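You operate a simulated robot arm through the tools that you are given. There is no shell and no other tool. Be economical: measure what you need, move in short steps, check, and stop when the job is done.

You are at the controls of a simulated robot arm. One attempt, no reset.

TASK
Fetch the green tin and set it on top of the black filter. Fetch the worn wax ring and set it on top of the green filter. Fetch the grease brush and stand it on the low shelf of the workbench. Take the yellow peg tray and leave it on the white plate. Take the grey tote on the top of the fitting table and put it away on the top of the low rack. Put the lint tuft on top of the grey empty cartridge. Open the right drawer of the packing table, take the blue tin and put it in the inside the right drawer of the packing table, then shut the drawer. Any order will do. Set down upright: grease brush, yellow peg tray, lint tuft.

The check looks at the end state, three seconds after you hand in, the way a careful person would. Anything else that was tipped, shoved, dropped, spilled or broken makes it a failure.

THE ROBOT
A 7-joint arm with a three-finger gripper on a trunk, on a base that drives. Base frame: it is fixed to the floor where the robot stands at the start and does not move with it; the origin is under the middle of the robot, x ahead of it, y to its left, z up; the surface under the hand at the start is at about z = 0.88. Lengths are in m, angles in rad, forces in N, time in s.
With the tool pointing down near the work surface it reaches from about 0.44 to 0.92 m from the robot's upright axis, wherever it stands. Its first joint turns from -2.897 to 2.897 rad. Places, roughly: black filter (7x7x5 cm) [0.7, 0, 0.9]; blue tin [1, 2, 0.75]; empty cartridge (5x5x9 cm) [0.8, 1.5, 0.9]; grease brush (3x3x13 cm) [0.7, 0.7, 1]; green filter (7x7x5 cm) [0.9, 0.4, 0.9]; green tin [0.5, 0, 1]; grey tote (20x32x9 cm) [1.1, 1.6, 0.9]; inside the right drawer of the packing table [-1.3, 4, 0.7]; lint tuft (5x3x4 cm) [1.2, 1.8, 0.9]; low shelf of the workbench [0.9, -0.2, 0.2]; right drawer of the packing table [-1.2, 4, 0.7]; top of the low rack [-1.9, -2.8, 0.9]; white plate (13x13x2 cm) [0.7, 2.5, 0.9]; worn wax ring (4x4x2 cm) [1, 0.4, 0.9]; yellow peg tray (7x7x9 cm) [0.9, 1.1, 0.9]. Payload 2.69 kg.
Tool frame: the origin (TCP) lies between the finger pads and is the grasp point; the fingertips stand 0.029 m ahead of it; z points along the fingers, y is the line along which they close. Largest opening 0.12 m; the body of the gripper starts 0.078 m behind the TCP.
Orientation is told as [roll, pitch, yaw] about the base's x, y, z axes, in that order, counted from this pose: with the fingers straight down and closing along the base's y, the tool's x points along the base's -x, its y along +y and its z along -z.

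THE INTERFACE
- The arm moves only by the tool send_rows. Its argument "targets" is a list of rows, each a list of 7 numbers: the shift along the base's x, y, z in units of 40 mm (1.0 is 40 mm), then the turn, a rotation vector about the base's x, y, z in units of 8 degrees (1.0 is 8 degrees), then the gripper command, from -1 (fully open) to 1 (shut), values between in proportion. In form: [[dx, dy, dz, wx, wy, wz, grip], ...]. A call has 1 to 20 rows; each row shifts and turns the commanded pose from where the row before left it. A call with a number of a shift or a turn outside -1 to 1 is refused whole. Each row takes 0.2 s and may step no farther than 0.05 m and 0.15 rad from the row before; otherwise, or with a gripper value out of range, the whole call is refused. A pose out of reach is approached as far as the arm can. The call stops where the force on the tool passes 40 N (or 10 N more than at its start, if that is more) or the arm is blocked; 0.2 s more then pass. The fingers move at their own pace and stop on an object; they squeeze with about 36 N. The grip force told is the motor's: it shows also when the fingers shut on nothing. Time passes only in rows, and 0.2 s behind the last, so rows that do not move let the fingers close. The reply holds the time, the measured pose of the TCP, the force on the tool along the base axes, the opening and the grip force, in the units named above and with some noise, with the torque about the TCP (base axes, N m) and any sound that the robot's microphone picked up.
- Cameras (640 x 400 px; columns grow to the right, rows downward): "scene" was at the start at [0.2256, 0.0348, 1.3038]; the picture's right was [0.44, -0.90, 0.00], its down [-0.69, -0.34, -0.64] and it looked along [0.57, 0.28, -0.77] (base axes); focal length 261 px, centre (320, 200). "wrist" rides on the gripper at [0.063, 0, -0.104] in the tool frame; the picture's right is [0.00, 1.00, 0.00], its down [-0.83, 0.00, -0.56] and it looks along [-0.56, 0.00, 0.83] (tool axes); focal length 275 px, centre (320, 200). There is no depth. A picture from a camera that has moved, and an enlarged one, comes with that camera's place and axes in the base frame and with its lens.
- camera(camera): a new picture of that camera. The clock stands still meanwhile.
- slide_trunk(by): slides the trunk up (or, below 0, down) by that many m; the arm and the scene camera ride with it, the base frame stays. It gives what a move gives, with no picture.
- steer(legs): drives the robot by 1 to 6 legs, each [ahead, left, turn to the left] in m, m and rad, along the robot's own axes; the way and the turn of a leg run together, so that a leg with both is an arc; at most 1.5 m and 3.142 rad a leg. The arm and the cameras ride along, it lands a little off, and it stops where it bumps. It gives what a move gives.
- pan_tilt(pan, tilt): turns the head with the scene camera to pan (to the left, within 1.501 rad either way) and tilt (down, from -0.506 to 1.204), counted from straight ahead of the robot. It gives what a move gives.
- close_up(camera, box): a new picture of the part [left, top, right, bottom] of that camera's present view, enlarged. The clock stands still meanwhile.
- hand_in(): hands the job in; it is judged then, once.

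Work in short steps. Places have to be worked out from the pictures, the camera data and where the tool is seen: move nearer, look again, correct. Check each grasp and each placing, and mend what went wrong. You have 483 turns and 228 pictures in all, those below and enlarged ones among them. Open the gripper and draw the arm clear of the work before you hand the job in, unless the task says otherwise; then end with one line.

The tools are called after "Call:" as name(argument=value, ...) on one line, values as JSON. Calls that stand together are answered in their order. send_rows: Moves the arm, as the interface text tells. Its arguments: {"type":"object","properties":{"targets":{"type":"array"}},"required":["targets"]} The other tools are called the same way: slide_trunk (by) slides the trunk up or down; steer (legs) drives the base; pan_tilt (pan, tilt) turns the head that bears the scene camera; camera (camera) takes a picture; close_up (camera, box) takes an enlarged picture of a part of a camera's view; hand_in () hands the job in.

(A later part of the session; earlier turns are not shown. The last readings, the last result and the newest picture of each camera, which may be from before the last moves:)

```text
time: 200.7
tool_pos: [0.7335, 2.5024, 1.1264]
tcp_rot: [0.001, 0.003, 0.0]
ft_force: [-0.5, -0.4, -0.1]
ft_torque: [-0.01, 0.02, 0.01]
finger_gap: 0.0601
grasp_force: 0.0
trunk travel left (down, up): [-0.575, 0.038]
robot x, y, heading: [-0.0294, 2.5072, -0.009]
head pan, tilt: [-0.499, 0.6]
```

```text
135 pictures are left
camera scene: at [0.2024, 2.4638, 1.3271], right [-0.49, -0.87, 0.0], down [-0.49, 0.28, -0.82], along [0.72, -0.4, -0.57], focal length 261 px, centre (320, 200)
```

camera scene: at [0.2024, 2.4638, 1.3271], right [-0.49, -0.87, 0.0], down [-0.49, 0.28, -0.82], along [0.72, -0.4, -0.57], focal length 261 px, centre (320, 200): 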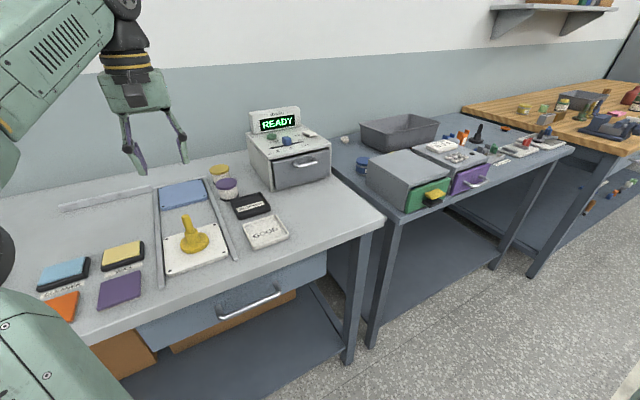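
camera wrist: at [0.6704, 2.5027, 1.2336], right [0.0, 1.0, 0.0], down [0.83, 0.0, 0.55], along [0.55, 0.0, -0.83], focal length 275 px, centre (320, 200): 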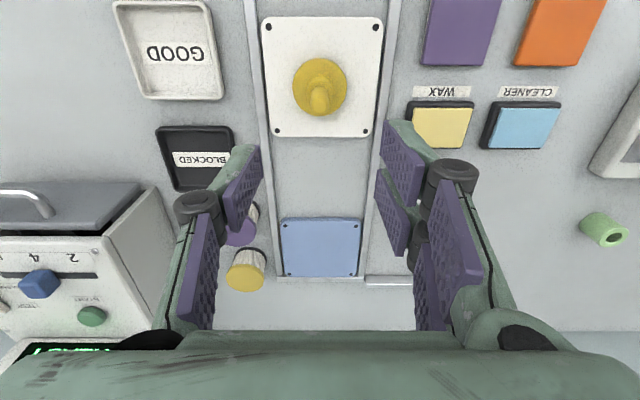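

The fitting table sits slightly lower (z≈0.86). The blue tin is near [0.91, 1.88] and the lint tuft near [1.185, 1.78]. I'll drive over to look at them from closer.

Call:
steer(legs=[[-0.3, 0, 0.01], [0, -0.75, 0.015], [0.38, 0, 0]])

Call:
pan_tilt(pan=0.0, tilt=0.6)

Call:
camera(camera="scene")

Call:
camera(camera="wrist")

```text
time: 210.7
tool_pos: [0.8109, 1.759, 1.1269]
tcp_rot: [-0.001, 0.002, 0.023]
ft_force: [-0.2, -1.1, -0.4]
ft_torque: [0.01, 0.03, -0.02]
finger_gap: 0.06
grasp_force: 0.0
trunk travel left (down, up): [-0.575, 0.038]
robot x, y, heading: [0.0415, 1.7488, 0.011]
head pan, tilt: [-0.499, 0.6]
```

```text
time: 211.7
tool_pos: [0.8105, 1.7593, 1.1273]
tcp_rot: [0.0, 0.002, 0.02]
ft_force: [-0.1, 0.1, 0.4]
ft_torque: [0.02, 0.0, 0.0]
finger_gap: 0.0601
grasp_force: 0.1
trunk travel left (down, up): [-0.575, 0.038]
robot x, y, heading: [0.0466, 1.7466, 0.008]
head pan, tilt: [0.0, 0.6]
```

```text
134 pictures are left
camera scene: at [0.2913, 1.7517, 1.3271], right [0.01, -1.0, 0.0], down [-0.56, 0.0, -0.83], along [0.83, 0.01, -0.56], focal length 261 px, centre (320, 200)
```

scene: 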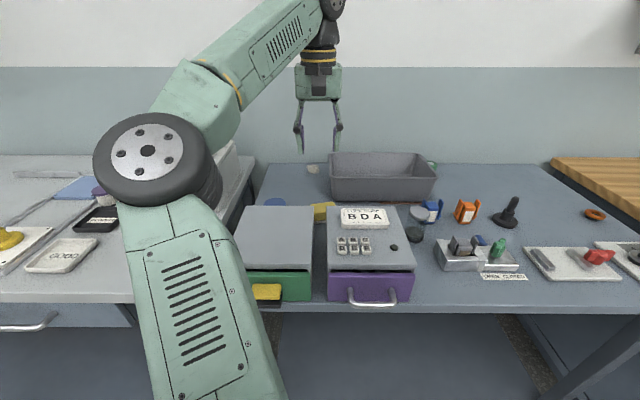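

```text
133 pictures are left
camera wrist: at [0.7486, 1.758, 1.2328], right [-0.03, 1.0, 0.0], down [0.83, 0.02, 0.55], along [0.55, 0.01, -0.83], focal length 275 px, centre (320, 200)
```

wrist: 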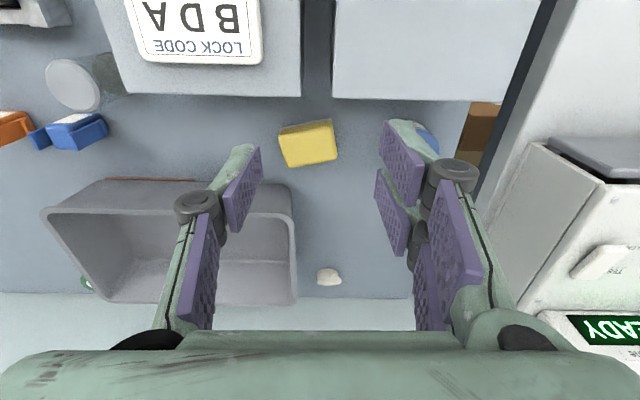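

The lint is about [1.16, 1.786], next to the tote's left end (rim y≈1.73). I'll creep forward to a clearance I know is safe, then tilt the tool about 28° for extra reach.

Call:
steer(legs=[[0.08, 0.03, -0.008]])

Call:
send_rows(targets=[[0, 0, 0, 0, -1, -0.05, -0.2], [0.4, 0, 0, 0, -1, 0, -0.2], [0.8, 0, 0, 0, -1, 0, -0.2], [0.8, 0, 0, 0, -0.5, 0, -0.2], [0.8, 0, 0, 0, 0, 0, -0.2], [0, 0, 0, 0, 0, 0, -0.2]])

Call:
camera(camera="wrist")

```text
time: 212.7
tool_pos: [0.8917, 1.7827, 1.1274]
tcp_rot: [-0.001, 0.004, 0.013]
ft_force: [0.9, 0.5, -0.8]
ft_torque: [0.0, 0.06, -0.01]
finger_gap: 0.0599
grasp_force: 0.0
trunk travel left (down, up): [-0.575, 0.038]
robot x, y, heading: [0.1264, 1.7755, 0.005]
head pan, tilt: [0.0, 0.6]
```

```text
time: 214.1
tool_pos: [1.0032, 1.7819, 1.1267]
tcp_rot: [-0.003, -0.488, 0.004]
ft_force: [0.1, -0.7, -0.3]
ft_torque: [0.0, -0.06, 0.02]
finger_gap: 0.072
grasp_force: 0.0
trunk travel left (down, up): [-0.575, 0.038]
robot x, y, heading: [0.1245, 1.7785, -0.003]
head pan, tilt: [0.0, 0.6]
```

```text
132 pictures are left
camera wrist: at [0.8986, 1.7822, 1.1908], right [-0.01, 1.0, 0.0], down [0.47, 0.01, 0.88], along [0.88, 0.01, -0.47], focal length 275 px, centre (320, 200)
```

wrist: 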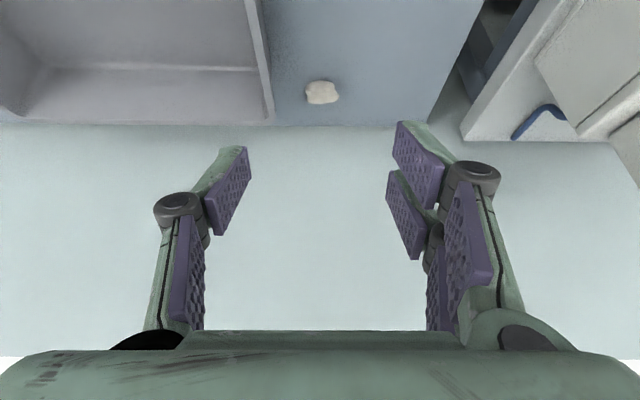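

The lint is at [1.163, 1.788]. I'll move to a pre-grasp on the tool axis and look.

Call:
send_rows(targets=[[0.9, 0.15, -0.5, 0, 0, 0, -0.2], [0.9, 0, -0.7, 0, 0, 0, -0.2], [0.6, 0, -0.9, 0, 0, 0, -0.2], [0.2, 0, -0.9, 0, 0, 0, -0.2], [0, 0, 0, 0, 0, 0, -0.2]])

Call:
camera(camera="wrist")

Call:
camera(camera="scene")

```text
time: 215.3
tool_pos: [1.1066, 1.7877, 1.0079]
tcp_rot: [-0.004, -0.486, 0.007]
ft_force: [0.4, -0.1, -0.5]
ft_torque: [0.01, 0.0, -0.02]
finger_gap: 0.0718
grasp_force: 0.1
trunk travel left (down, up): [-0.575, 0.038]
robot x, y, heading: [0.1262, 1.7767, -0.001]
head pan, tilt: [0.0, 0.6]
```

```text
131 pictures are left
camera wrist: at [1.0033, 1.7886, 1.0717], right [-0.01, 1.0, 0.0], down [0.47, 0.01, 0.88], along [0.88, 0.01, -0.47], focal length 275 px, centre (320, 200)
```

wrist: 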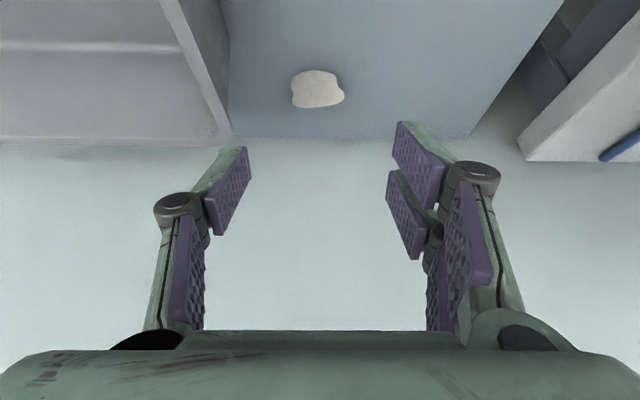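

```text
130 pictures are left
camera scene: at [0.3706, 1.7796, 1.3272], right [0.0, -1.0, 0.0], down [-0.56, 0.0, -0.83], along [0.83, 0.0, -0.56], focal length 261 px, centre (320, 200)
```

scene: 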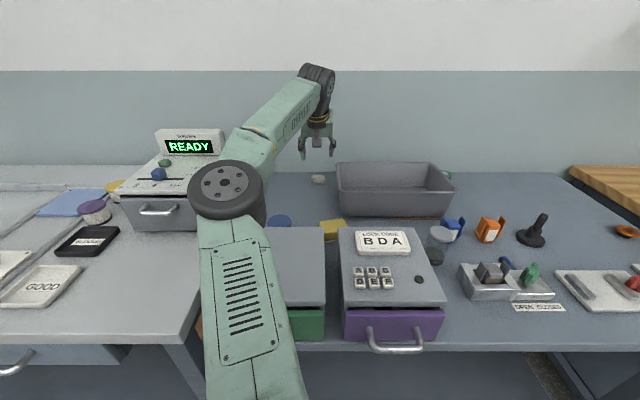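

The lint is at [1.168, 1.786]. I'll advance in steps to TCP z≈0.90.

Call:
send_rows(targets=[[0.5, -0.04, -0.9, 0, 0, 0, -0.2], [0.5, 0, -0.9, 0, 0, 0, -0.2], [0.5, 0, -0.7, 0, 0, 0, -0.2], [0, 0, 0, 0, 0, 0, -0.2]])

Call:
camera(camera="wrist")

```text
time: 216.3
tool_pos: [1.1671, 1.7858, 0.9071]
tcp_rot: [-0.001, -0.486, 0.005]
ft_force: [0.3, 0.7, 0.3]
ft_torque: [0.03, -0.01, 0.0]
finger_gap: 0.0718
grasp_force: 0.1
trunk travel left (down, up): [-0.575, 0.038]
robot x, y, heading: [0.1269, 1.7821, 0.003]
head pan, tilt: [0.0, 0.6]
```

```text
129 pictures are left
camera wrist: at [1.0632, 1.7856, 0.9716], right [-0.01, 1.0, 0.0], down [0.47, 0.01, 0.88], along [0.88, 0.01, -0.47], focal length 275 px, centre (320, 200)
```

wrist: 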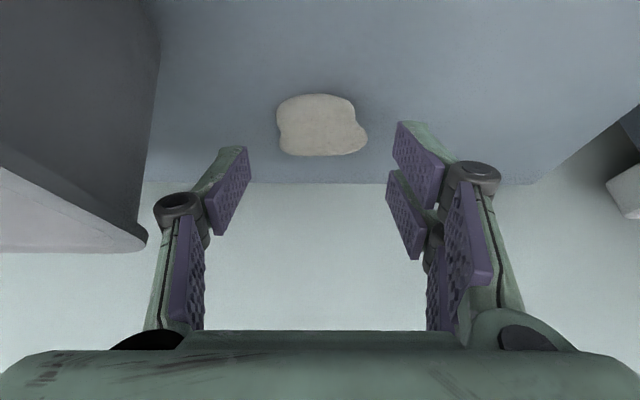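

The lint lies slightly below the TCP. I'll lower about 1.4 cm more and close gently.

Call:
send_rows(targets=[[0.05, 0.03, -0.2, 0, 0, 0, -0.2], [0, 0, -0.15, 0, 0, 0, -0.2], [0, 0, 0, 0, 0, 0, -0.2]])

Call:
camera(camera="wrist")

```text
time: 217.1
tool_pos: [1.1689, 1.7871, 0.894]
tcp_rot: [-0.003, -0.487, 0.008]
ft_force: [-0.4, 0.2, 0.2]
ft_torque: [0.01, 0.01, 0.03]
finger_gap: 0.0718
grasp_force: 0.1
trunk travel left (down, up): [-0.575, 0.038]
robot x, y, heading: [0.1225, 1.7766, 0.005]
head pan, tilt: [0.0, 0.6]
```

```text
128 pictures are left
camera wrist: at [1.0644, 1.7879, 0.9574], right [-0.01, 1.0, 0.0], down [0.47, 0.01, 0.88], along [0.88, 0.01, -0.47], focal length 275 px, centre (320, 200)
```

wrist: 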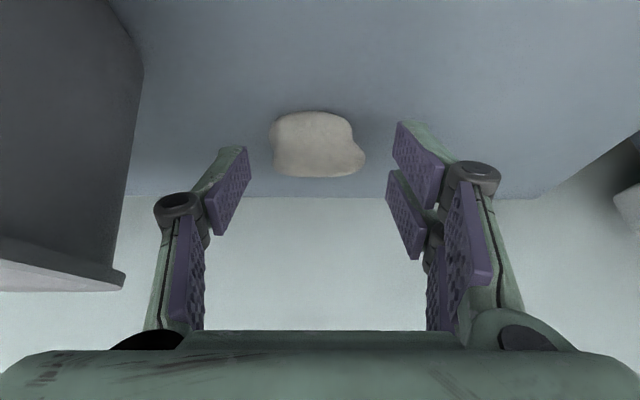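

The tips cover only the top part of the tuft. I'll lower another 8 mm, watching force.

Call:
send_rows(targets=[[0, 0, -0.1, 0, 0, 0, -0.2], [0, 0, -0.1, 0, 0, 0, -0.2], [0, 0, 0, 0, 0, 0, -0.2]])

Call:
camera(camera="wrist")

```text
time: 217.9
tool_pos: [1.1677, 1.7883, 0.8848]
tcp_rot: [-0.005, -0.487, 0.009]
ft_force: [-1.0, -1.4, 0.3]
ft_torque: [0.01, 0.03, 0.05]
finger_gap: 0.0719
grasp_force: 0.1
trunk travel left (down, up): [-0.575, 0.038]
robot x, y, heading: [0.1231, 1.7771, -0.004]
head pan, tilt: [0.0, 0.6]
```

```text
127 pictures are left
camera wrist: at [1.0642, 1.7886, 0.9493], right [-0.01, 1.0, 0.0], down [0.47, 0.01, 0.88], along [0.88, 0.01, -0.47], focal length 275 px, centre (320, 200)
```

wrist: 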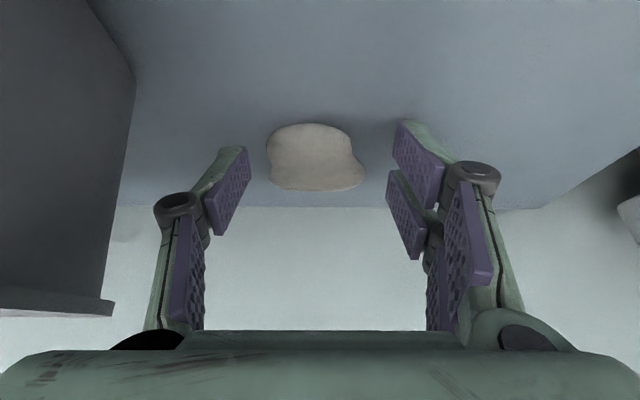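

No contact yet. I'll lower 5 mm more and close.

Call:
send_rows(targets=[[0, 0, -0.12, 0, 0, 0, -0.2], [0, 0, 0, 0, 0, 0, -0.2], [0, 0, 0, 0, 0, 0, 0.3], [0, 0, 0, 0, 0, 0, 1], [0, 0, 0, 0, 0, 0, 1], [0, 0, 0, 0, 0, 0, 1]])

Call:
camera(camera="wrist")

```text
time: 219.3
tool_pos: [1.1662, 1.7923, 0.8849]
tcp_rot: [-0.001, -0.49, 0.008]
ft_force: [1.2, 16.3, 23.8]
ft_torque: [1.07, 0.09, -0.14]
finger_gap: 0.0429
grasp_force: 30.9
trunk travel left (down, up): [-0.575, 0.038]
robot x, y, heading: [0.1275, 1.7799, 0.003]
head pan, tilt: [0.0, 0.6]
```

```text
126 pictures are left
camera wrist: at [1.0625, 1.7918, 0.9485], right [-0.01, 1.0, 0.0], down [0.47, 0.01, 0.88], along [0.88, 0.01, -0.47], focal length 275 px, centre (320, 200)
```

wrist: 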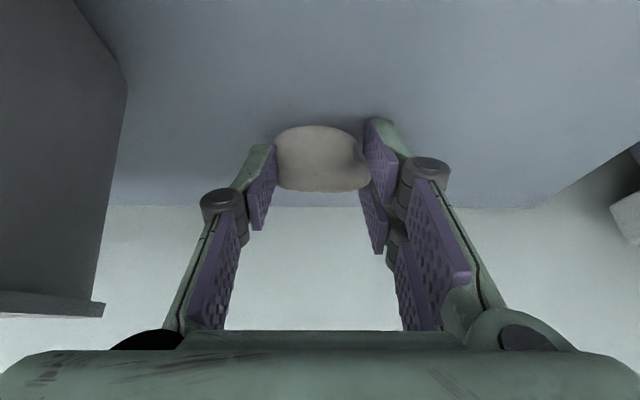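

Lint is gripped (gap 43 mm), and the tips just touched the table, so its surface is at z≈0.856. I'll lift straight up.

Call:
send_rows(targets=[[0, 0, 0.3, 0, 0, 0, 1], [0, 0, 0.8, 0, 0, 0, 1], [0, 0, 1, 0, 0, 0, 1], [0, 0, 1, 0, 0, 0, 1], [-0.3, 0, 1, 0, 0, 0, 1], [-0.8, 0, 0.6, 0, 0, 0, 1], [-1, 0, 0, 0, 0, 0, 1], [-1, 0, 0, 0, 0, 0, 1], [-1, 0, 0, 0, 0, 0, 1], [0, 0, 0, 0, 0, 0, 1]])

Call:
camera(camera="wrist")

Call:
camera(camera="scene")

```text
time: 221.5
tool_pos: [0.9856, 1.7834, 1.0475]
tcp_rot: [-0.005, -0.487, 0.005]
ft_force: [-0.8, 0.1, -0.5]
ft_torque: [-0.02, -0.02, -0.02]
finger_gap: 0.0384
grasp_force: 36.3
out of reach, approached as far as the arm can: row 3, 4
trunk travel left (down, up): [-0.575, 0.038]
robot x, y, heading: [0.1284, 1.7732, 0.003]
head pan, tilt: [0.0, 0.6]
```

```text
125 pictures are left
camera wrist: at [0.8812, 1.7846, 1.111], right [-0.01, 1.0, -0.01], down [0.48, 0.01, 0.88], along [0.88, 0.01, -0.48], focal length 275 px, centre (320, 200)
```

wrist: 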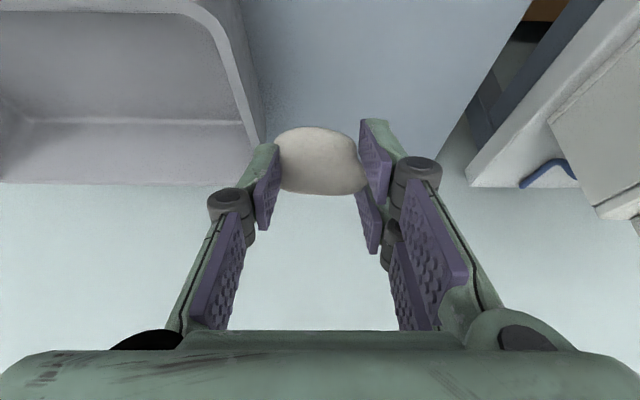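

```text
124 pictures are left
camera scene: at [0.3709, 1.7796, 1.3271], right [0.0, -1.0, 0.0], down [-0.57, 0.0, -0.82], along [0.82, 0.0, -0.57], focal length 261 px, centre (320, 200)
```

scene: 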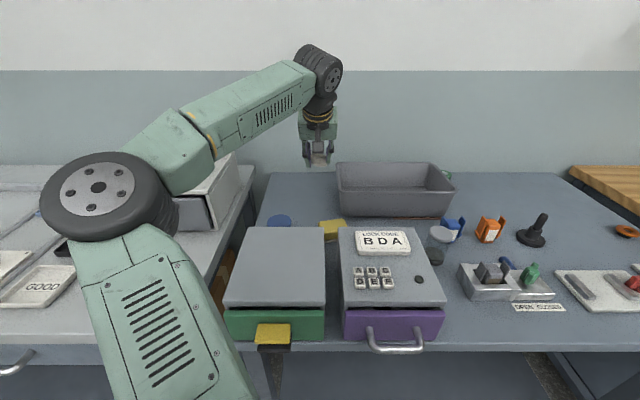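

Lint is secure. The cartridge is near [0.79, 1.52], close to the purple box. I'll raise, drive right to face it, and look from above.

Call:
send_rows(targets=[[-1, 0, 0.5, 0, 0, 0, 1], [-1, 0, 0.7, 0, 0, 0, 1], [-1, 0, 0.5, 0, 0, 0, 1], [-1, 0, 0.3, 0, 0, 0, 1], [-1, 0, 0, 0, 0, 0, 1], [0, 0, 0, 0, 0, 0, 1]])

Call:
steer(legs=[[-0.08, -0.26, 0]])

Call:
camera(camera="wrist")

Call:
camera(camera="scene")

```text
time: 222.9
tool_pos: [0.7855, 1.7841, 1.1289]
tcp_rot: [-0.004, -0.486, 0.007]
ft_force: [-0.3, -0.1, 0.1]
ft_torque: [0.03, 0.03, 0.0]
finger_gap: 0.0381
grasp_force: 35.7
trunk travel left (down, up): [-0.575, 0.038]
robot x, y, heading: [0.1233, 1.7792, 0.004]
head pan, tilt: [0.0, 0.6]
```

```text
time: 225.5
tool_pos: [0.7044, 1.5235, 1.129]
tcp_rot: [-0.003, -0.487, -0.003]
ft_force: [0.0, -0.1, 1.0]
ft_torque: [0.01, 0.03, 0.01]
finger_gap: 0.0377
grasp_force: 35.5
trunk travel left (down, up): [-0.575, 0.038]
robot x, y, heading: [0.049, 1.5264, -0.009]
head pan, tilt: [0.0, 0.6]
```

```text
123 pictures are left
camera wrist: at [0.6007, 1.526, 1.1925], right [0.0, 1.0, 0.0], down [0.47, 0.0, 0.88], along [0.88, 0.0, -0.47], focal length 275 px, centre (320, 200)
```

wrist: 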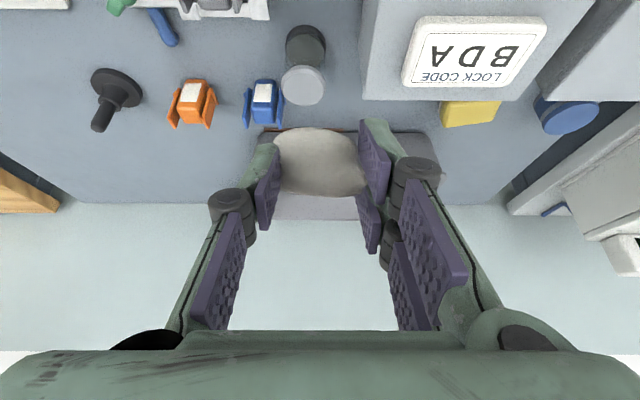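

```text
122 pictures are left
camera scene: at [0.2902, 1.5235, 1.3272], right [-0.01, -1.0, 0.0], down [-0.56, 0.0, -0.83], along [0.83, -0.01, -0.56], focal length 261 px, centre (320, 200)
```

scene: 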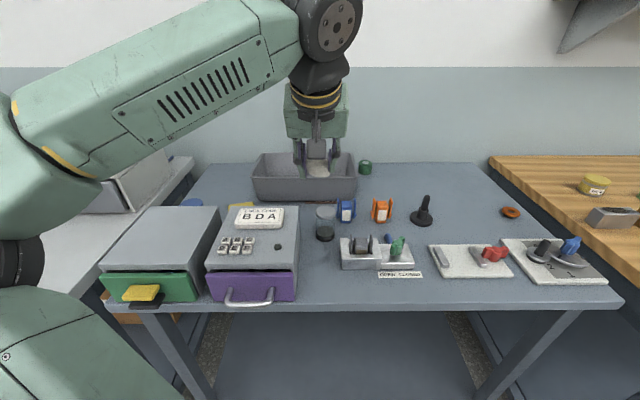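

The cartridge cap centre is [0.80, 1.507], top z≈0.947, 6 cm from the box. I'll bring the lint above it.

Call:
send_rows(targets=[[0.8, -0.2, 0, 0, 0, 0, 1], [0.8, -0.2, 0, 0, 0, 0, 1], [0.75, 0, -0.5, 0, 0, 0, 1], [0, 0, -1, 0, 0, 0, 1], [0, 0, -1, 0, 0, 0, 1], [0, 0, -0.7, 0, 0, 0, 1], [0, 0, 0, 0, 0, 0, 1]])

Call:
camera(camera="wrist")

Call:
close_up(camera="scene", box=[260, 140, 400, 260])

```text
time: 227.1
tool_pos: [0.7998, 1.5069, 1.0011]
tcp_rot: [-0.005, -0.487, -0.003]
ft_force: [-0.5, -0.3, -0.6]
ft_torque: [-0.02, -0.02, -0.01]
finger_gap: 0.0374
grasp_force: 36.4
trunk travel left (down, up): [-0.575, 0.038]
robot x, y, heading: [0.0402, 1.5242, -0.01]
head pan, tilt: [0.0, 0.6]
```

```text
121 pictures are left
camera wrist: at [0.6951, 1.5085, 1.0649], right [0.0, 1.0, -0.01], down [0.47, 0.0, 0.88], along [0.88, 0.0, -0.47], focal length 275 px, centre (320, 200)
```

wrist: 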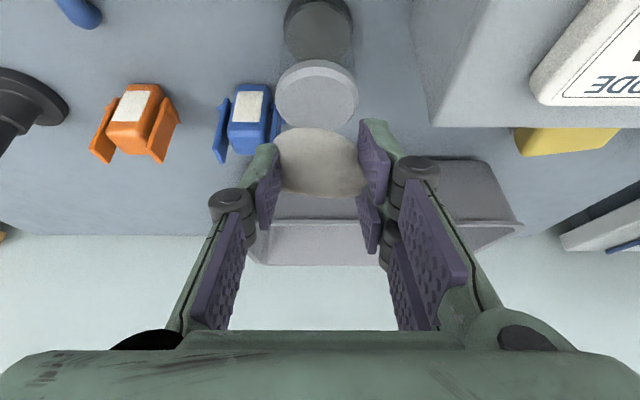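

```text
3.33 times, centred on (330, 200) of scene
camera zoom: at [0.2902, 1.5237, 1.3272], right [-0.01, -1.0, 0.0], down [-0.56, 0.0, -0.83], along [0.83, -0.01, -0.56], focal length 869 px, centre (287, 200)
```

zoom: 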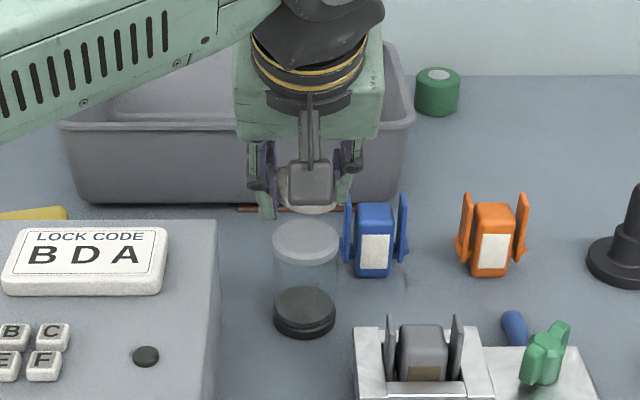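

Aligned. I'll lower to contact at about z 0.976.

Call:
send_rows(targets=[[-0.06, -0.02, -0.35, 0, 0, 0, 1], [0, 0, -0.1, 0, 0, 0, 1], [0, 0, 0, 0, 0, 0, 1]])

Call:
close_up(camera="scene", box=[260, 140, 400, 260])

```text
time: 227.9
tool_pos: [0.796, 1.5066, 0.9833]
tcp_rot: [-0.004, -0.487, 0.0]
ft_force: [-0.2, -0.1, 1.0]
ft_torque: [0.02, 0.0, 0.02]
finger_gap: 0.037
grasp_force: 36.3
trunk travel left (down, up): [-0.575, 0.038]
robot x, y, heading: [0.0455, 1.5242, -0.008]
head pan, tilt: [0.0, 0.6]
```

```text
3.33 times, centred on (330, 200) of scene
camera zoom: at [0.2903, 1.5237, 1.3271], right [-0.01, -1.0, 0.0], down [-0.56, 0.0, -0.83], along [0.83, -0.01, -0.56], focal length 869 px, centre (287, 200)
```

zoom: 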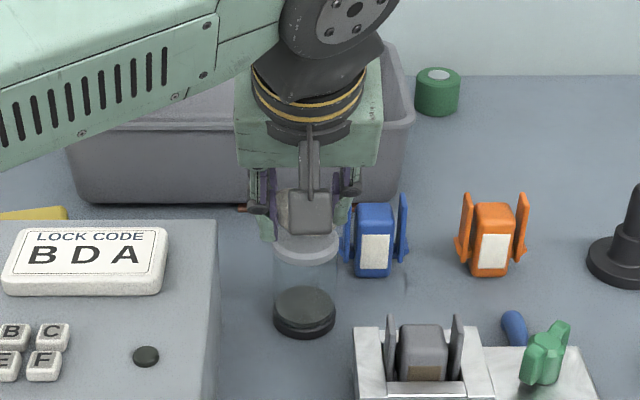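

Call:
send_rows(targets=[[0, 0, -0.07, 0, 0, 0, 1], [0, 0, -0.05, 0, 0, 0, 1], [0, 0, 0, 0, 0, 0, 1]])

Call:
send_rows(targets=[[0, 0, -0.05, 0, 0, 0, 1], [0, 0, 0, 0, 0, 0, 1]])

```text
time: 228.7
tool_pos: [0.7968, 1.5069, 0.9777]
tcp_rot: [-0.003, -0.486, -0.001]
ft_force: [-0.3, -0.1, 0.1]
ft_torque: [0.0, 0.0, 0.02]
finger_gap: 0.0363
grasp_force: 36.0
trunk travel left (down, up): [-0.575, 0.038]
robot x, y, heading: [0.0445, 1.5278, -0.009]
head pan, tilt: [0.0, 0.6]
```

```text
time: 229.3
tool_pos: [0.7958, 1.5075, 0.9758]
tcp_rot: [-0.003, -0.486, -0.001]
ft_force: [-0.4, -0.6, 0.4]
ft_torque: [-0.02, 0.06, -0.01]
finger_gap: 0.0368
grasp_force: 36.1
trunk travel left (down, up): [-0.575, 0.038]
robot x, y, heading: [0.0429, 1.522, -0.005]
head pan, tilt: [0.0, 0.6]
```

No contact yet. I'll take more 2 mm steps.

Call:
send_rows(targets=[[0.03, 0, -0.05, 0, 0, 0, 1], [0, 0, 0, 0, 0, 0, 1]])

Call:
send_rows(targets=[[0, 0, -0.05, 0, 0, 0, 1], [0, 0, 0, 0, 0, 0, 1]])

Call:
close_up(camera="scene", box=[280, 170, 370, 250])

```text
time: 229.9
tool_pos: [0.7984, 1.5087, 0.9728]
tcp_rot: [-0.004, -0.487, -0.001]
ft_force: [-0.2, 0.0, 0.5]
ft_torque: [-0.01, -0.01, -0.03]
finger_gap: 0.0373
grasp_force: 35.6
trunk travel left (down, up): [-0.575, 0.038]
robot x, y, heading: [0.0441, 1.5287, -0.009]
head pan, tilt: [0.0, 0.6]
```

```text
time: 230.5
tool_pos: [0.7989, 1.5083, 0.9712]
tcp_rot: [-0.003, -0.487, 0.0]
ft_force: [-0.5, 0.3, 0.3]
ft_torque: [0.03, 0.01, 0.02]
finger_gap: 0.0367
grasp_force: 35.7
trunk travel left (down, up): [-0.575, 0.038]
robot x, y, heading: [0.0418, 1.5254, -0.004]
head pan, tilt: [0.0, 0.6]
```

```text
5.00 times, centred on (325, 210) of scene
camera zoom: at [0.2903, 1.5237, 1.3271], right [-0.01, -1.0, 0.0], down [-0.56, 0.0, -0.83], along [0.83, -0.01, -0.56], focal length 1303 px, centre (295, 150)
```

zoom: 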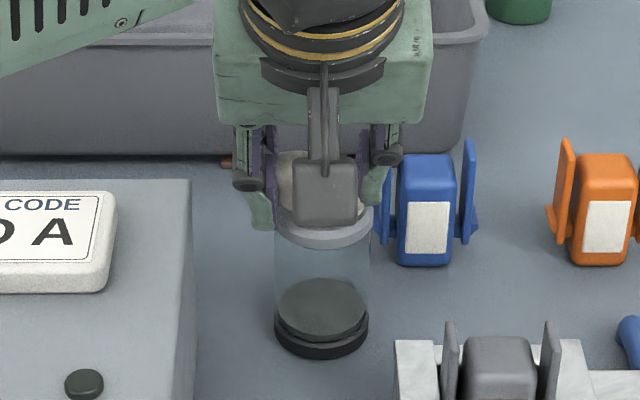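

The tips are now about at the cap level without contact. I'll check from the wrist.

Call:
close_up(camera="wrist", box=[220, 60, 420, 240])

```text
2.22 times, centred on (320, 150) of wrist
camera zoom: at [0.6937, 1.5102, 1.0354], right [0.0, 1.0, -0.01], down [0.47, 0.0, 0.88], along [0.88, 0.0, -0.47], focal length 612 px, centre (320, 311)
```

zoom: 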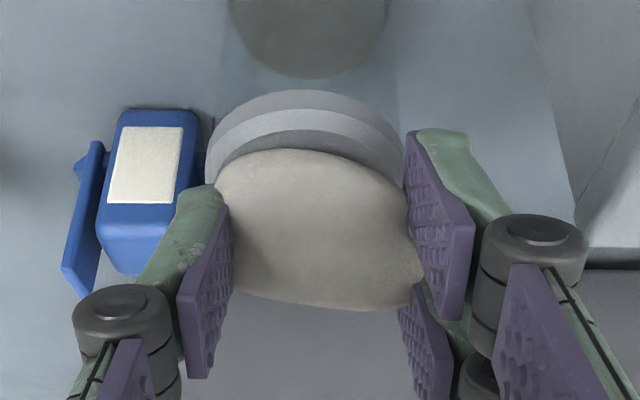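

The lint is about 4 mm off in y and just above the cap. I'll correct that and step down.

Call:
send_rows(targets=[[0, -0.09, 0, 0, 0, 0, 1], [0, 0, -0.05, 0, 0, 0, 1], [0, 0, 0, 0, 0, 0, 1]])

Call:
send_rows(targets=[[0, 0, -0.05, 0, 0, 0, 1], [0, 0, 0, 0, 0, 0, 1]])

Call:
close_up(camera="wrist", box=[220, 60, 420, 240])

```text
time: 231.3
tool_pos: [0.798, 1.5046, 0.9682]
tcp_rot: [-0.005, -0.485, -0.001]
ft_force: [0.0, 0.0, 0.5]
ft_torque: [0.0, -0.01, -0.03]
finger_gap: 0.0367
grasp_force: 36.1
trunk travel left (down, up): [-0.575, 0.038]
robot x, y, heading: [0.045, 1.523, -0.009]
head pan, tilt: [0.0, 0.6]
```

```text
time: 231.9
tool_pos: [0.7986, 1.5044, 0.9662]
tcp_rot: [-0.003, -0.488, -0.002]
ft_force: [1.3, -0.2, 2.5]
ft_torque: [-0.04, -0.04, 0.02]
finger_gap: 0.0364
grasp_force: 35.3
trunk travel left (down, up): [-0.575, 0.038]
robot x, y, heading: [0.045, 1.5257, -0.013]
head pan, tilt: [0.0, 0.6]
```

```text
2.22 times, centred on (320, 150) of wrist
camera zoom: at [0.6932, 1.5062, 1.0309], right [0.0, 1.0, -0.01], down [0.47, 0.0, 0.88], along [0.88, 0.0, -0.47], focal length 612 px, centre (320, 311)
```

zoom: 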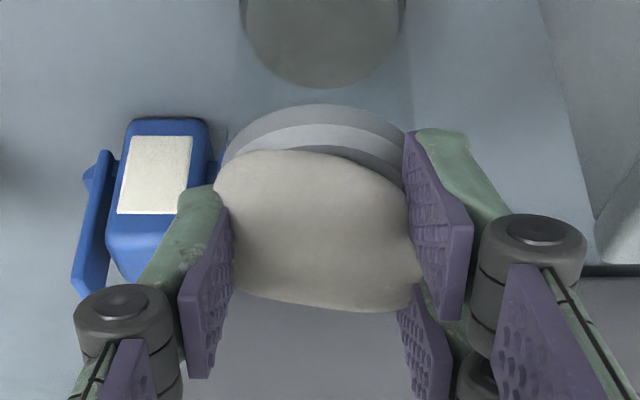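

Light contact (2.5 N). I'll lower 1 mm, release with a small opening, and retreat along the tool axis.

Call:
send_rows(targets=[[0, 0, -0.04, 0, 0, 0, 1], [0, 0, 0, 0, 0, 0, 1], [0, 0, 0, 0, 0, 0, 0.3], [0, 0, 0, 0, 0, 0, 0.1], [0, 0, 0, 0, 0, 0, 0.1]])

Call:
close_up(camera="wrist", box=[220, 60, 420, 240])

```text
time: 233.1
tool_pos: [0.7978, 1.5055, 0.9648]
tcp_rot: [-0.003, -0.487, -0.002]
ft_force: [-0.3, -0.8, 0.5]
ft_torque: [0.03, 0.03, 0.02]
finger_gap: 0.054
grasp_force: 0.1
trunk travel left (down, up): [-0.575, 0.038]
robot x, y, heading: [0.0428, 1.5264, -0.003]
head pan, tilt: [0.0, 0.6]
```

```text
2.22 times, centred on (320, 150) of wrist
camera zoom: at [0.6933, 1.506, 1.0291], right [0.0, 1.0, -0.01], down [0.47, 0.0, 0.88], along [0.88, 0.0, -0.47], focal length 612 px, centre (320, 311)
```

zoom: 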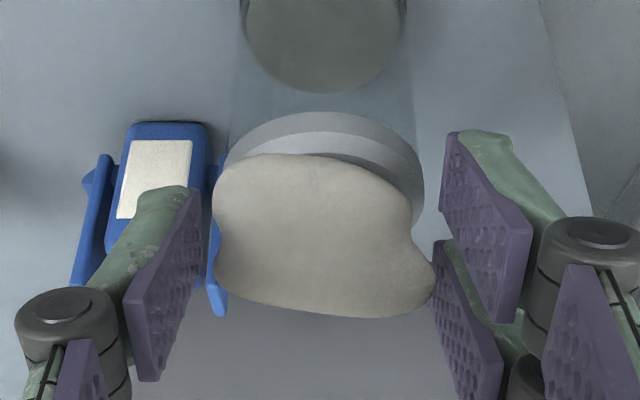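

The lint rests on the cap. I'll open a touch more and retreat slowly along the tool axis.

Call:
send_rows(targets=[[0, 0, 0, 0, 0, 0, -0.05], [0, 0, 0, 0, 0, 0, -0.05], [-0.1, 0, 0.2, 0, 0, 0, -0.05], [-0.25, 0, 0.45, 0, 0, 0, -0.05], [-0.45, 0, 0.85, 0, 0, 0, -0.05], [-0.45, 0, 0.85, 0, 0, 0, -0.05], [-0.45, 0, 0.85, 0, 0, 0, -0.05], [0, 0, 0, 0, 0, 0, -0.05]])

Call:
camera(camera="wrist")

Call:
close_up(camera="scene", box=[260, 150, 400, 260])

```text
time: 234.9
tool_pos: [0.7306, 1.5032, 1.095]
tcp_rot: [-0.003, -0.486, -0.002]
ft_force: [-0.3, 0.0, 0.6]
ft_torque: [-0.02, 0.04, 0.0]
finger_gap: 0.0632
grasp_force: 0.0
trunk travel left (down, up): [-0.575, 0.038]
robot x, y, heading: [0.0454, 1.5231, -0.01]
head pan, tilt: [0.0, 0.6]
```

```text
114 pictures are left
camera wrist: at [0.6263, 1.5039, 1.1579], right [0.0, 1.0, 0.0], down [0.47, 0.0, 0.88], along [0.88, 0.0, -0.47], focal length 275 px, centre (320, 200)
```

wrist: 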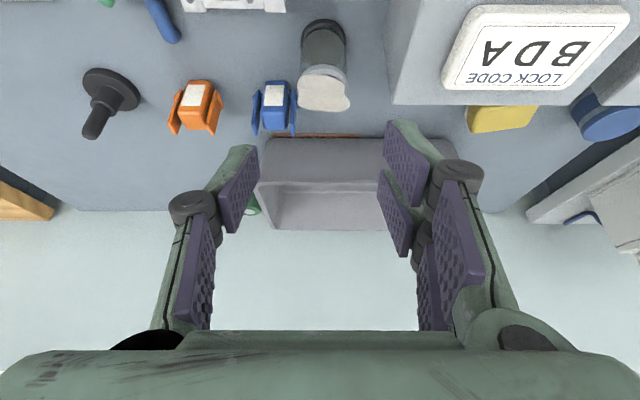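

```text
3.64 times, centred on (330, 205) of scene
camera zoom: at [0.2903, 1.5237, 1.3271], right [-0.01, -1.0, 0.0], down [-0.56, 0.0, -0.83], along [0.83, -0.01, -0.56], focal length 948 px, centre (284, 182)
```

zoom: 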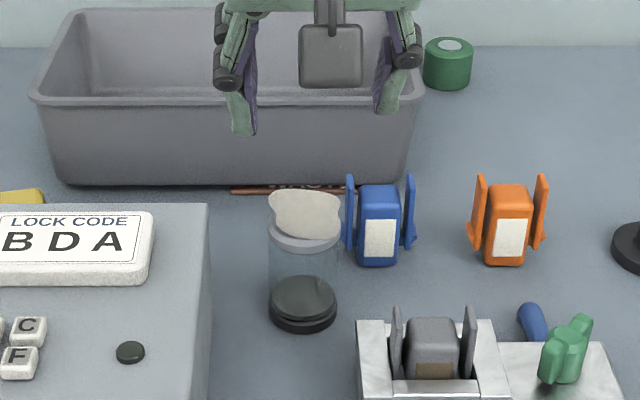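

The lint sits on the cartridge. Now the blue tin behind the green box: I'll set the tool vertical and drive left to look at it from above.

Call:
send_rows(targets=[[0, 0, 0.5, 0, 1, 0, -1], [0, 0, 0.3, 0, 1, 0, -1], [0, 0, 0, 0, 1, 0, -1], [0, 0, 0, 0, 0.49, 0, -1], [0, 0, 0, 0, 0, 0, -1]])

Call:
steer(legs=[[0, 0.34, 0.01]])

Call:
camera(camera="wrist")

Call:
camera(camera="scene")

```text
time: 236.1
tool_pos: [0.7291, 1.5033, 1.1257]
tcp_rot: [-0.003, 0.001, -0.002]
ft_force: [1.3, -0.4, -0.4]
ft_torque: [0.0, 0.01, -0.01]
finger_gap: 0.1199
grasp_force: 0.0
trunk travel left (down, up): [-0.575, 0.038]
robot x, y, heading: [0.0439, 1.5261, -0.012]
head pan, tilt: [0.0, 0.6]
```

```text
time: 239.3
tool_pos: [0.7293, 1.8525, 1.1262]
tcp_rot: [-0.004, 0.001, 0.015]
ft_force: [0.0, 0.8, 0.5]
ft_torque: [0.0, 0.01, 0.03]
finger_gap: 0.1197
grasp_force: 0.1
trunk travel left (down, up): [-0.575, 0.038]
robot x, y, heading: [0.0453, 1.8646, 0.014]
head pan, tilt: [0.0, 0.6]
```

```text
112 pictures are left
camera wrist: at [0.6664, 1.8529, 1.2317], right [-0.02, 1.0, 0.0], down [0.83, 0.02, 0.56], along [0.56, 0.01, -0.83], focal length 275 px, centre (320, 200)
```

wrist: 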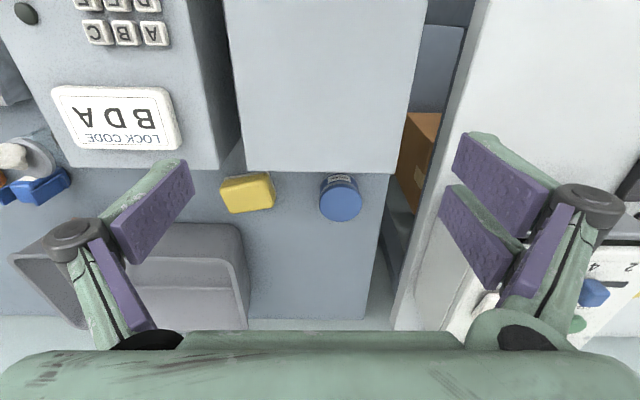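

```text
111 pictures are left
camera scene: at [0.2898, 1.8653, 1.3271], right [0.01, -1.0, 0.0], down [-0.56, -0.01, -0.83], along [0.83, 0.01, -0.56], focal length 261 px, centre (320, 200)
```

scene: 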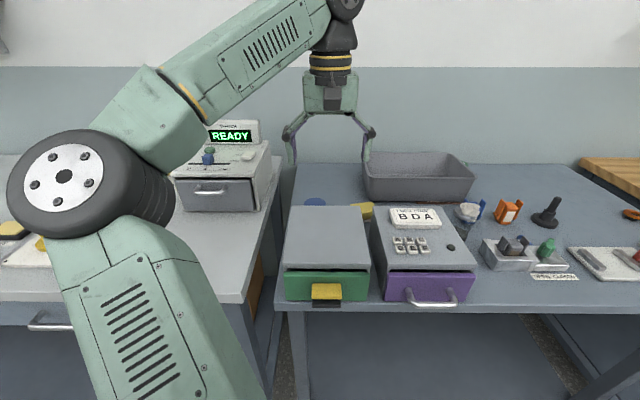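

The blue tin lid is at [0.888, 1.887], about 6 cm across. The box top is about z 0.95 and there's room for the fingers. I'll move above it with an 8.5 cm opening.

Call:
send_rows(targets=[[1, 0.25, 0, 0, 0, -0.1, -0.42], [1, 0.25, 0, 0, 0, 0, -0.42], [1, 0.25, 0, 0, 0, 0, -0.42], [0.9, 0.1, -0.5, 0, 0, 0, -0.42], [0, 0, -1, 0, 0, 0, -0.42], [0, 0, -1, 0, 0, 0, -0.42], [0, 0, 0, 0, 0, 0, -0.42]])

Call:
camera(camera="wrist")

```text
time: 240.9
tool_pos: [0.8853, 1.8861, 1.0238]
tcp_rot: [-0.002, -0.001, 0.002]
ft_force: [-0.1, 0.2, 0.0]
ft_torque: [0.04, 0.0, -0.01]
finger_gap: 0.0852
grasp_force: 0.0
trunk travel left (down, up): [-0.575, 0.038]
robot x, y, heading: [0.0422, 1.8624, 0.008]
head pan, tilt: [0.0, 0.6]
```

```text
110 pictures are left
camera wrist: at [0.8222, 1.8882, 1.1287], right [-0.01, 1.0, 0.0], down [0.83, 0.01, 0.56], along [0.56, 0.0, -0.83], focal length 275 px, centre (320, 200)
```

wrist: 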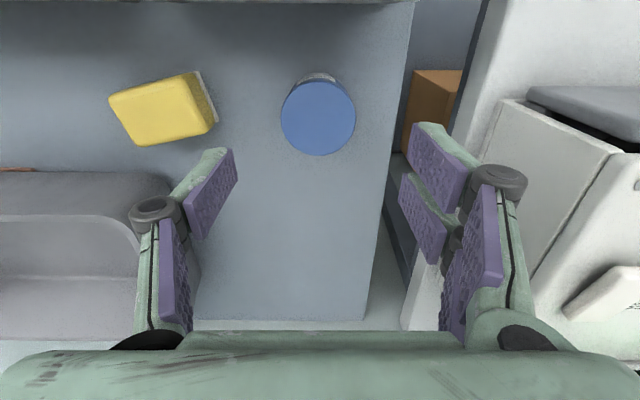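

Well aligned. I'll lower to z≈0.893.

Call:
send_rows(targets=[[0.14, 0, -0.8, 0, 0, 0, -0.42], [0, 0, -1, 0, 0, 0, -0.42], [0, 0, -1, 0, 0, 0, -0.42], [0, 0, -0.45, 0, 0, 0, -0.42], [0, 0, 0, 0, 0, 0, -0.42]])

Call:
camera(camera="wrist")

```text
time: 242.1
tool_pos: [0.89, 1.8853, 0.8974]
tcp_rot: [-0.004, -0.001, 0.001]
ft_force: [0.3, 0.4, 0.1]
ft_torque: [0.01, -0.02, -0.01]
finger_gap: 0.0853
grasp_force: 0.0
trunk travel left (down, up): [-0.575, 0.038]
robot x, y, heading: [0.0448, 1.8625, 0.008]
head pan, tilt: [0.0, 0.6]
```

```text
109 pictures are left
camera wrist: at [0.8272, 1.8867, 1.0022], right [-0.01, 1.0, 0.0], down [0.83, 0.01, 0.56], along [0.56, 0.0, -0.83], focal length 275 px, centre (320, 200)
```

wrist: 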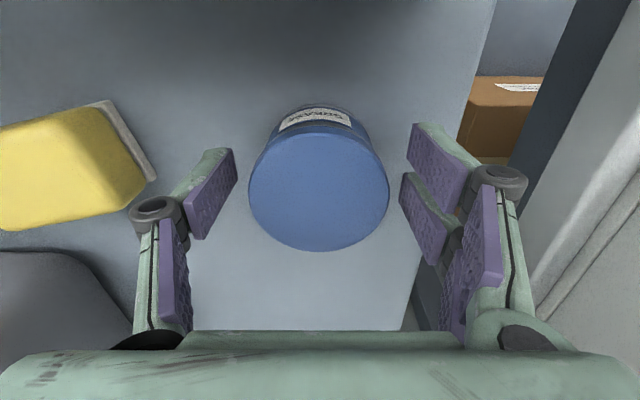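

I'll lower 8 mm more and close.

Call:
send_rows(targets=[[0, 0, -0.2, 0, 0, 0, -0.42], [0, 0, 0, 0, 0, 0, -0.42], [0, 0, 0, 0, 0, 0, 1], [0, 0, 0, 0, 0, 0, 1], [0, 0, 0, 0, 0, 0, 1], [0, 0, 0.5, 0, 0, 0, 1], [0, 0, 1, 0, 0, 0, 1], [0, 0, 1, 0, 0, 0, 1], [0, 0, 1, 0, 0, 0, 1], [0, 0, 0, 0, 0, 0, 1]])

Call:
camera(camera="wrist")

```text
time: 244.3
tool_pos: [0.8905, 1.8875, 1.0285]
tcp_rot: [-0.004, 0.001, 0.001]
ft_force: [-0.4, 0.1, -1.9]
ft_torque: [-0.04, 0.02, -0.02]
finger_gap: 0.0598
grasp_force: 36.1
trunk travel left (down, up): [-0.575, 0.038]
robot x, y, heading: [0.0452, 1.8598, 0.014]
head pan, tilt: [0.0, 0.6]
```

```text
108 pictures are left
camera wrist: at [0.8279, 1.8887, 1.1347], right [-0.01, 1.0, 0.0], down [0.83, 0.01, 0.56], along [0.56, 0.0, -0.83], focal length 275 px, centre (320, 200)
```

wrist: 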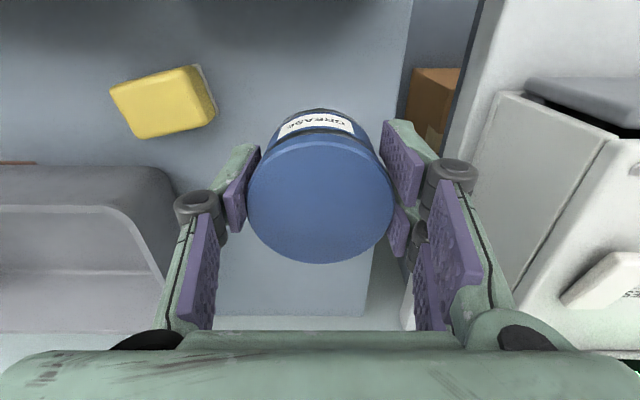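

Blue tin in hand. I'll retract, back off, and turn left towards the packing table at about [-1.2, 4] to look at it.

Call:
send_rows(targets=[[0, 0, 1, 0, 0, 0, 1], [-0.8, 0, 0.8, 0, 0, 0, 1], [-1, 0, 0.5, 0, 0, 0, 1], [-1, 0, 0, 0, 0, 0, 1], [-1, 0, 0, 0, 0, 0, 1], [-1, 0, 0, 0, 0, 0, 1], [0, 0, 0, 0, 0, 0, 1]])

Call:
steer(legs=[[-0.9, 0, 0], [0, 0, 1.55]])

Call:
pan_tilt(pan=0, tilt=0.45)

Call:
camera(camera="scene")

```text
time: 245.9
tool_pos: [0.7, 1.8858, 1.1202]
tcp_rot: [-0.003, 0.002, 0.003]
ft_force: [0.2, -0.1, -1.2]
ft_torque: [0.0, 0.0, -0.01]
finger_gap: 0.0597
grasp_force: 36.0
trunk travel left (down, up): [-0.575, 0.038]
robot x, y, heading: [0.0444, 1.8624, 0.013]
head pan, tilt: [0.0, 0.6]
```

```text
time: 250.0
tool_pos: [-0.0885, 1.8745, 1.1214]
tcp_rot: [-0.002, 0.0, -0.011]
ft_force: [0.4, -0.4, -1.3]
ft_torque: [-0.01, -0.03, 0.01]
finger_gap: 0.0595
grasp_force: 36.2
trunk travel left (down, up): [-0.575, 0.038]
robot x, y, heading: [-0.7449, 1.8595, 0.001]
head pan, tilt: [0.0, 0.6]
stopped in leg 1: the robot was blocked; the commanded pose is now the measured one
```

```text
time: 250.7
tool_pos: [-0.0894, 1.8742, 1.1215]
tcp_rot: [-0.003, -0.001, -0.011]
ft_force: [-0.2, -0.9, -2.3]
ft_torque: [0.01, 0.02, -0.02]
finger_gap: 0.0598
grasp_force: 36.1
trunk travel left (down, up): [-0.575, 0.038]
robot x, y, heading: [-0.7423, 1.8562, -0.003]
head pan, tilt: [0.0, 0.45]
```

```text
107 pictures are left
camera scene: at [-0.4947, 1.8594, 1.3406], right [0.0, -1.0, 0.0], down [-0.44, 0.0, -0.9], along [0.9, 0.0, -0.44], focal length 261 px, centre (320, 200)
```

scene: 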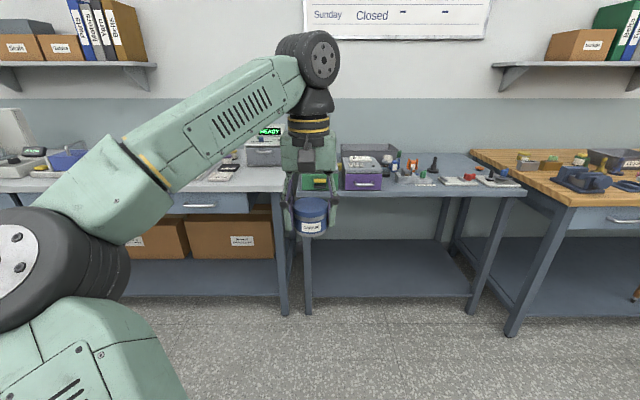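

The robot bumped something behind it. I'll move forward a little and look around to see what's there.

Call:
steer(legs=[[0.15, 0, 0]])

Call:
pan_tilt(pan=1.5, tilt=0.4)

Call:
camera(camera="scene")

Call:
pan_tilt(pan=-1.5, tilt=0.4)

Call:
camera(camera="scene")

```text
time: 252.0
tool_pos: [0.0604, 1.8725, 1.1214]
tcp_rot: [-0.005, 0.003, -0.012]
ft_force: [-0.2, 0.3, -1.7]
ft_torque: [0.0, -0.02, -0.01]
finger_gap: 0.0598
grasp_force: 35.4
trunk travel left (down, up): [-0.575, 0.038]
robot x, y, heading: [-0.5971, 1.8628, -0.01]
head pan, tilt: [0.0, 0.45]
```

```text
time: 253.6
tool_pos: [0.0595, 1.8722, 1.1216]
tcp_rot: [-0.003, -0.002, -0.014]
ft_force: [0.1, -0.8, -1.6]
ft_torque: [0.0, 0.0, 0.0]
finger_gap: 0.0598
grasp_force: 35.9
trunk travel left (down, up): [-0.575, 0.038]
robot x, y, heading: [-0.5961, 1.8608, -0.004]
head pan, tilt: [1.499, 0.4]
```

```text
106 pictures are left
camera scene: at [-0.431, 1.9512, 1.3453], right [1.0, -0.08, 0.0], down [-0.03, -0.39, -0.92], along [0.07, 0.92, -0.39], focal length 261 px, centre (320, 200)
```

scene: 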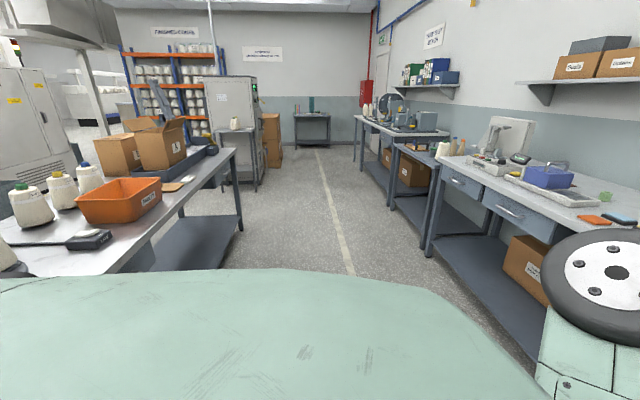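

```text
time: 256.2
tool_pos: [0.0601, 1.8724, 1.1222]
tcp_rot: [-0.002, -0.001, -0.015]
ft_force: [-0.3, -0.5, -1.6]
ft_torque: [-0.01, -0.02, 0.0]
finger_gap: 0.0597
grasp_force: 35.8
trunk travel left (down, up): [-0.575, 0.038]
robot x, y, heading: [-0.5925, 1.8602, -0.001]
head pan, tilt: [-1.499, 0.4]
```

```text
105 pictures are left
camera scene: at [-0.432, 1.7664, 1.3453], right [-1.0, -0.07, 0.0], down [-0.03, 0.39, -0.92], along [0.06, -0.92, -0.39], focal length 261 px, centre (320, 200)
```

scene: 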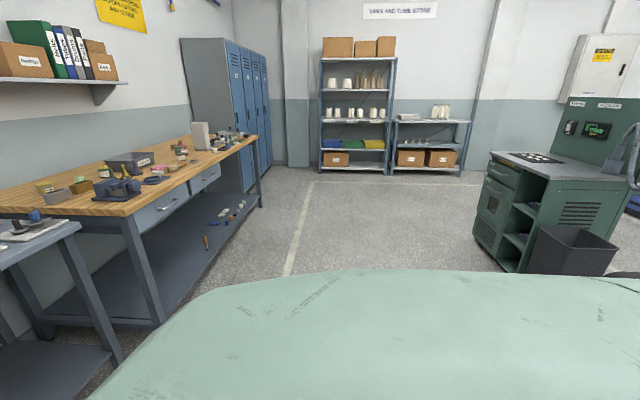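

The packing table's front edge runs along x≈-0.95 from y≈2.5 to 4.1, facing the aisle. I'll step forward for room and turn to look back at what I bumped.

Call:
steer(legs=[[0.25, 0, 0], [0, 0, 1.57]])

Call:
pan_tilt(pan=1.3, tilt=0.6)

Call:
camera(camera="scene")

Call:
pan_tilt(pan=0.5, tilt=0.4)

Call:
camera(camera="scene")

```text
time: 262.0
tool_pos: [-0.3745, 2.5118, 1.1218]
tcp_rot: [-0.004, 0.0, 1.579]
ft_force: [0.5, -0.3, -1.7]
ft_torque: [0.03, -0.03, -0.01]
finger_gap: 0.0597
grasp_force: 35.9
trunk travel left (down, up): [-0.575, 0.038]
robot x, y, heading: [-0.3469, 1.8582, 1.59]
head pan, tilt: [-1.499, 0.4]
```

```text
time: 264.5
tool_pos: [-0.3735, 2.5123, 1.1219]
tcp_rot: [-0.004, -0.003, 1.58]
ft_force: [0.3, 0.7, -1.6]
ft_torque: [0.02, 0.01, 0.03]
finger_gap: 0.0596
grasp_force: 35.7
trunk travel left (down, up): [-0.575, 0.038]
robot x, y, heading: [-0.3454, 1.8565, 1.589]
head pan, tilt: [1.3, 0.6]
```

```text
104 pictures are left
camera scene: at [-0.4329, 2.0365, 1.3271], right [0.25, 0.97, 0.0], down [0.55, -0.14, -0.83], along [-0.8, 0.21, -0.56], focal length 261 px, centre (320, 200)
```

scene: 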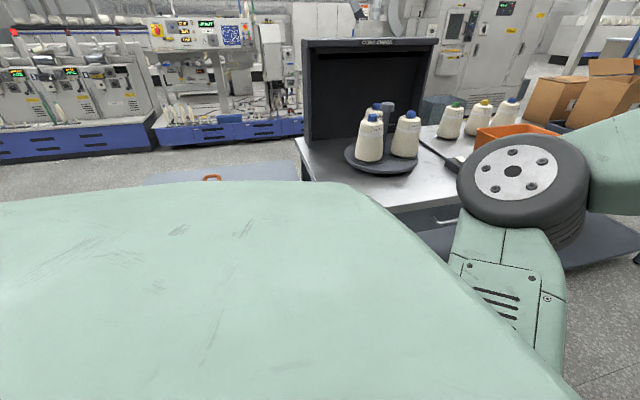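

```text
time: 265.6
tool_pos: [-0.3726, 2.5135, 1.1212]
tcp_rot: [-0.003, -0.003, 1.581]
ft_force: [0.6, 0.9, -1.2]
ft_torque: [-0.02, -0.03, -0.02]
finger_gap: 0.0596
grasp_force: 35.6
trunk travel left (down, up): [-0.575, 0.038]
robot x, y, heading: [-0.3452, 1.8579, 1.587]
head pan, tilt: [0.499, 0.4]
```

```text
103 pictures are left
camera scene: at [-0.3931, 2.0948, 1.3453], right [0.87, 0.49, 0.0], down [0.19, -0.34, -0.92], along [-0.46, 0.8, -0.39], focal length 261 px, centre (320, 200)
```

scene: 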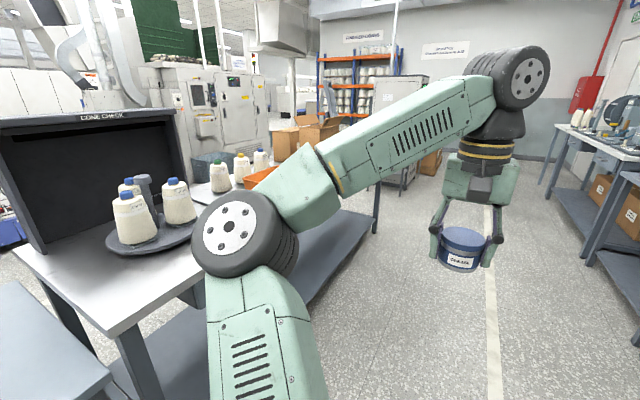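

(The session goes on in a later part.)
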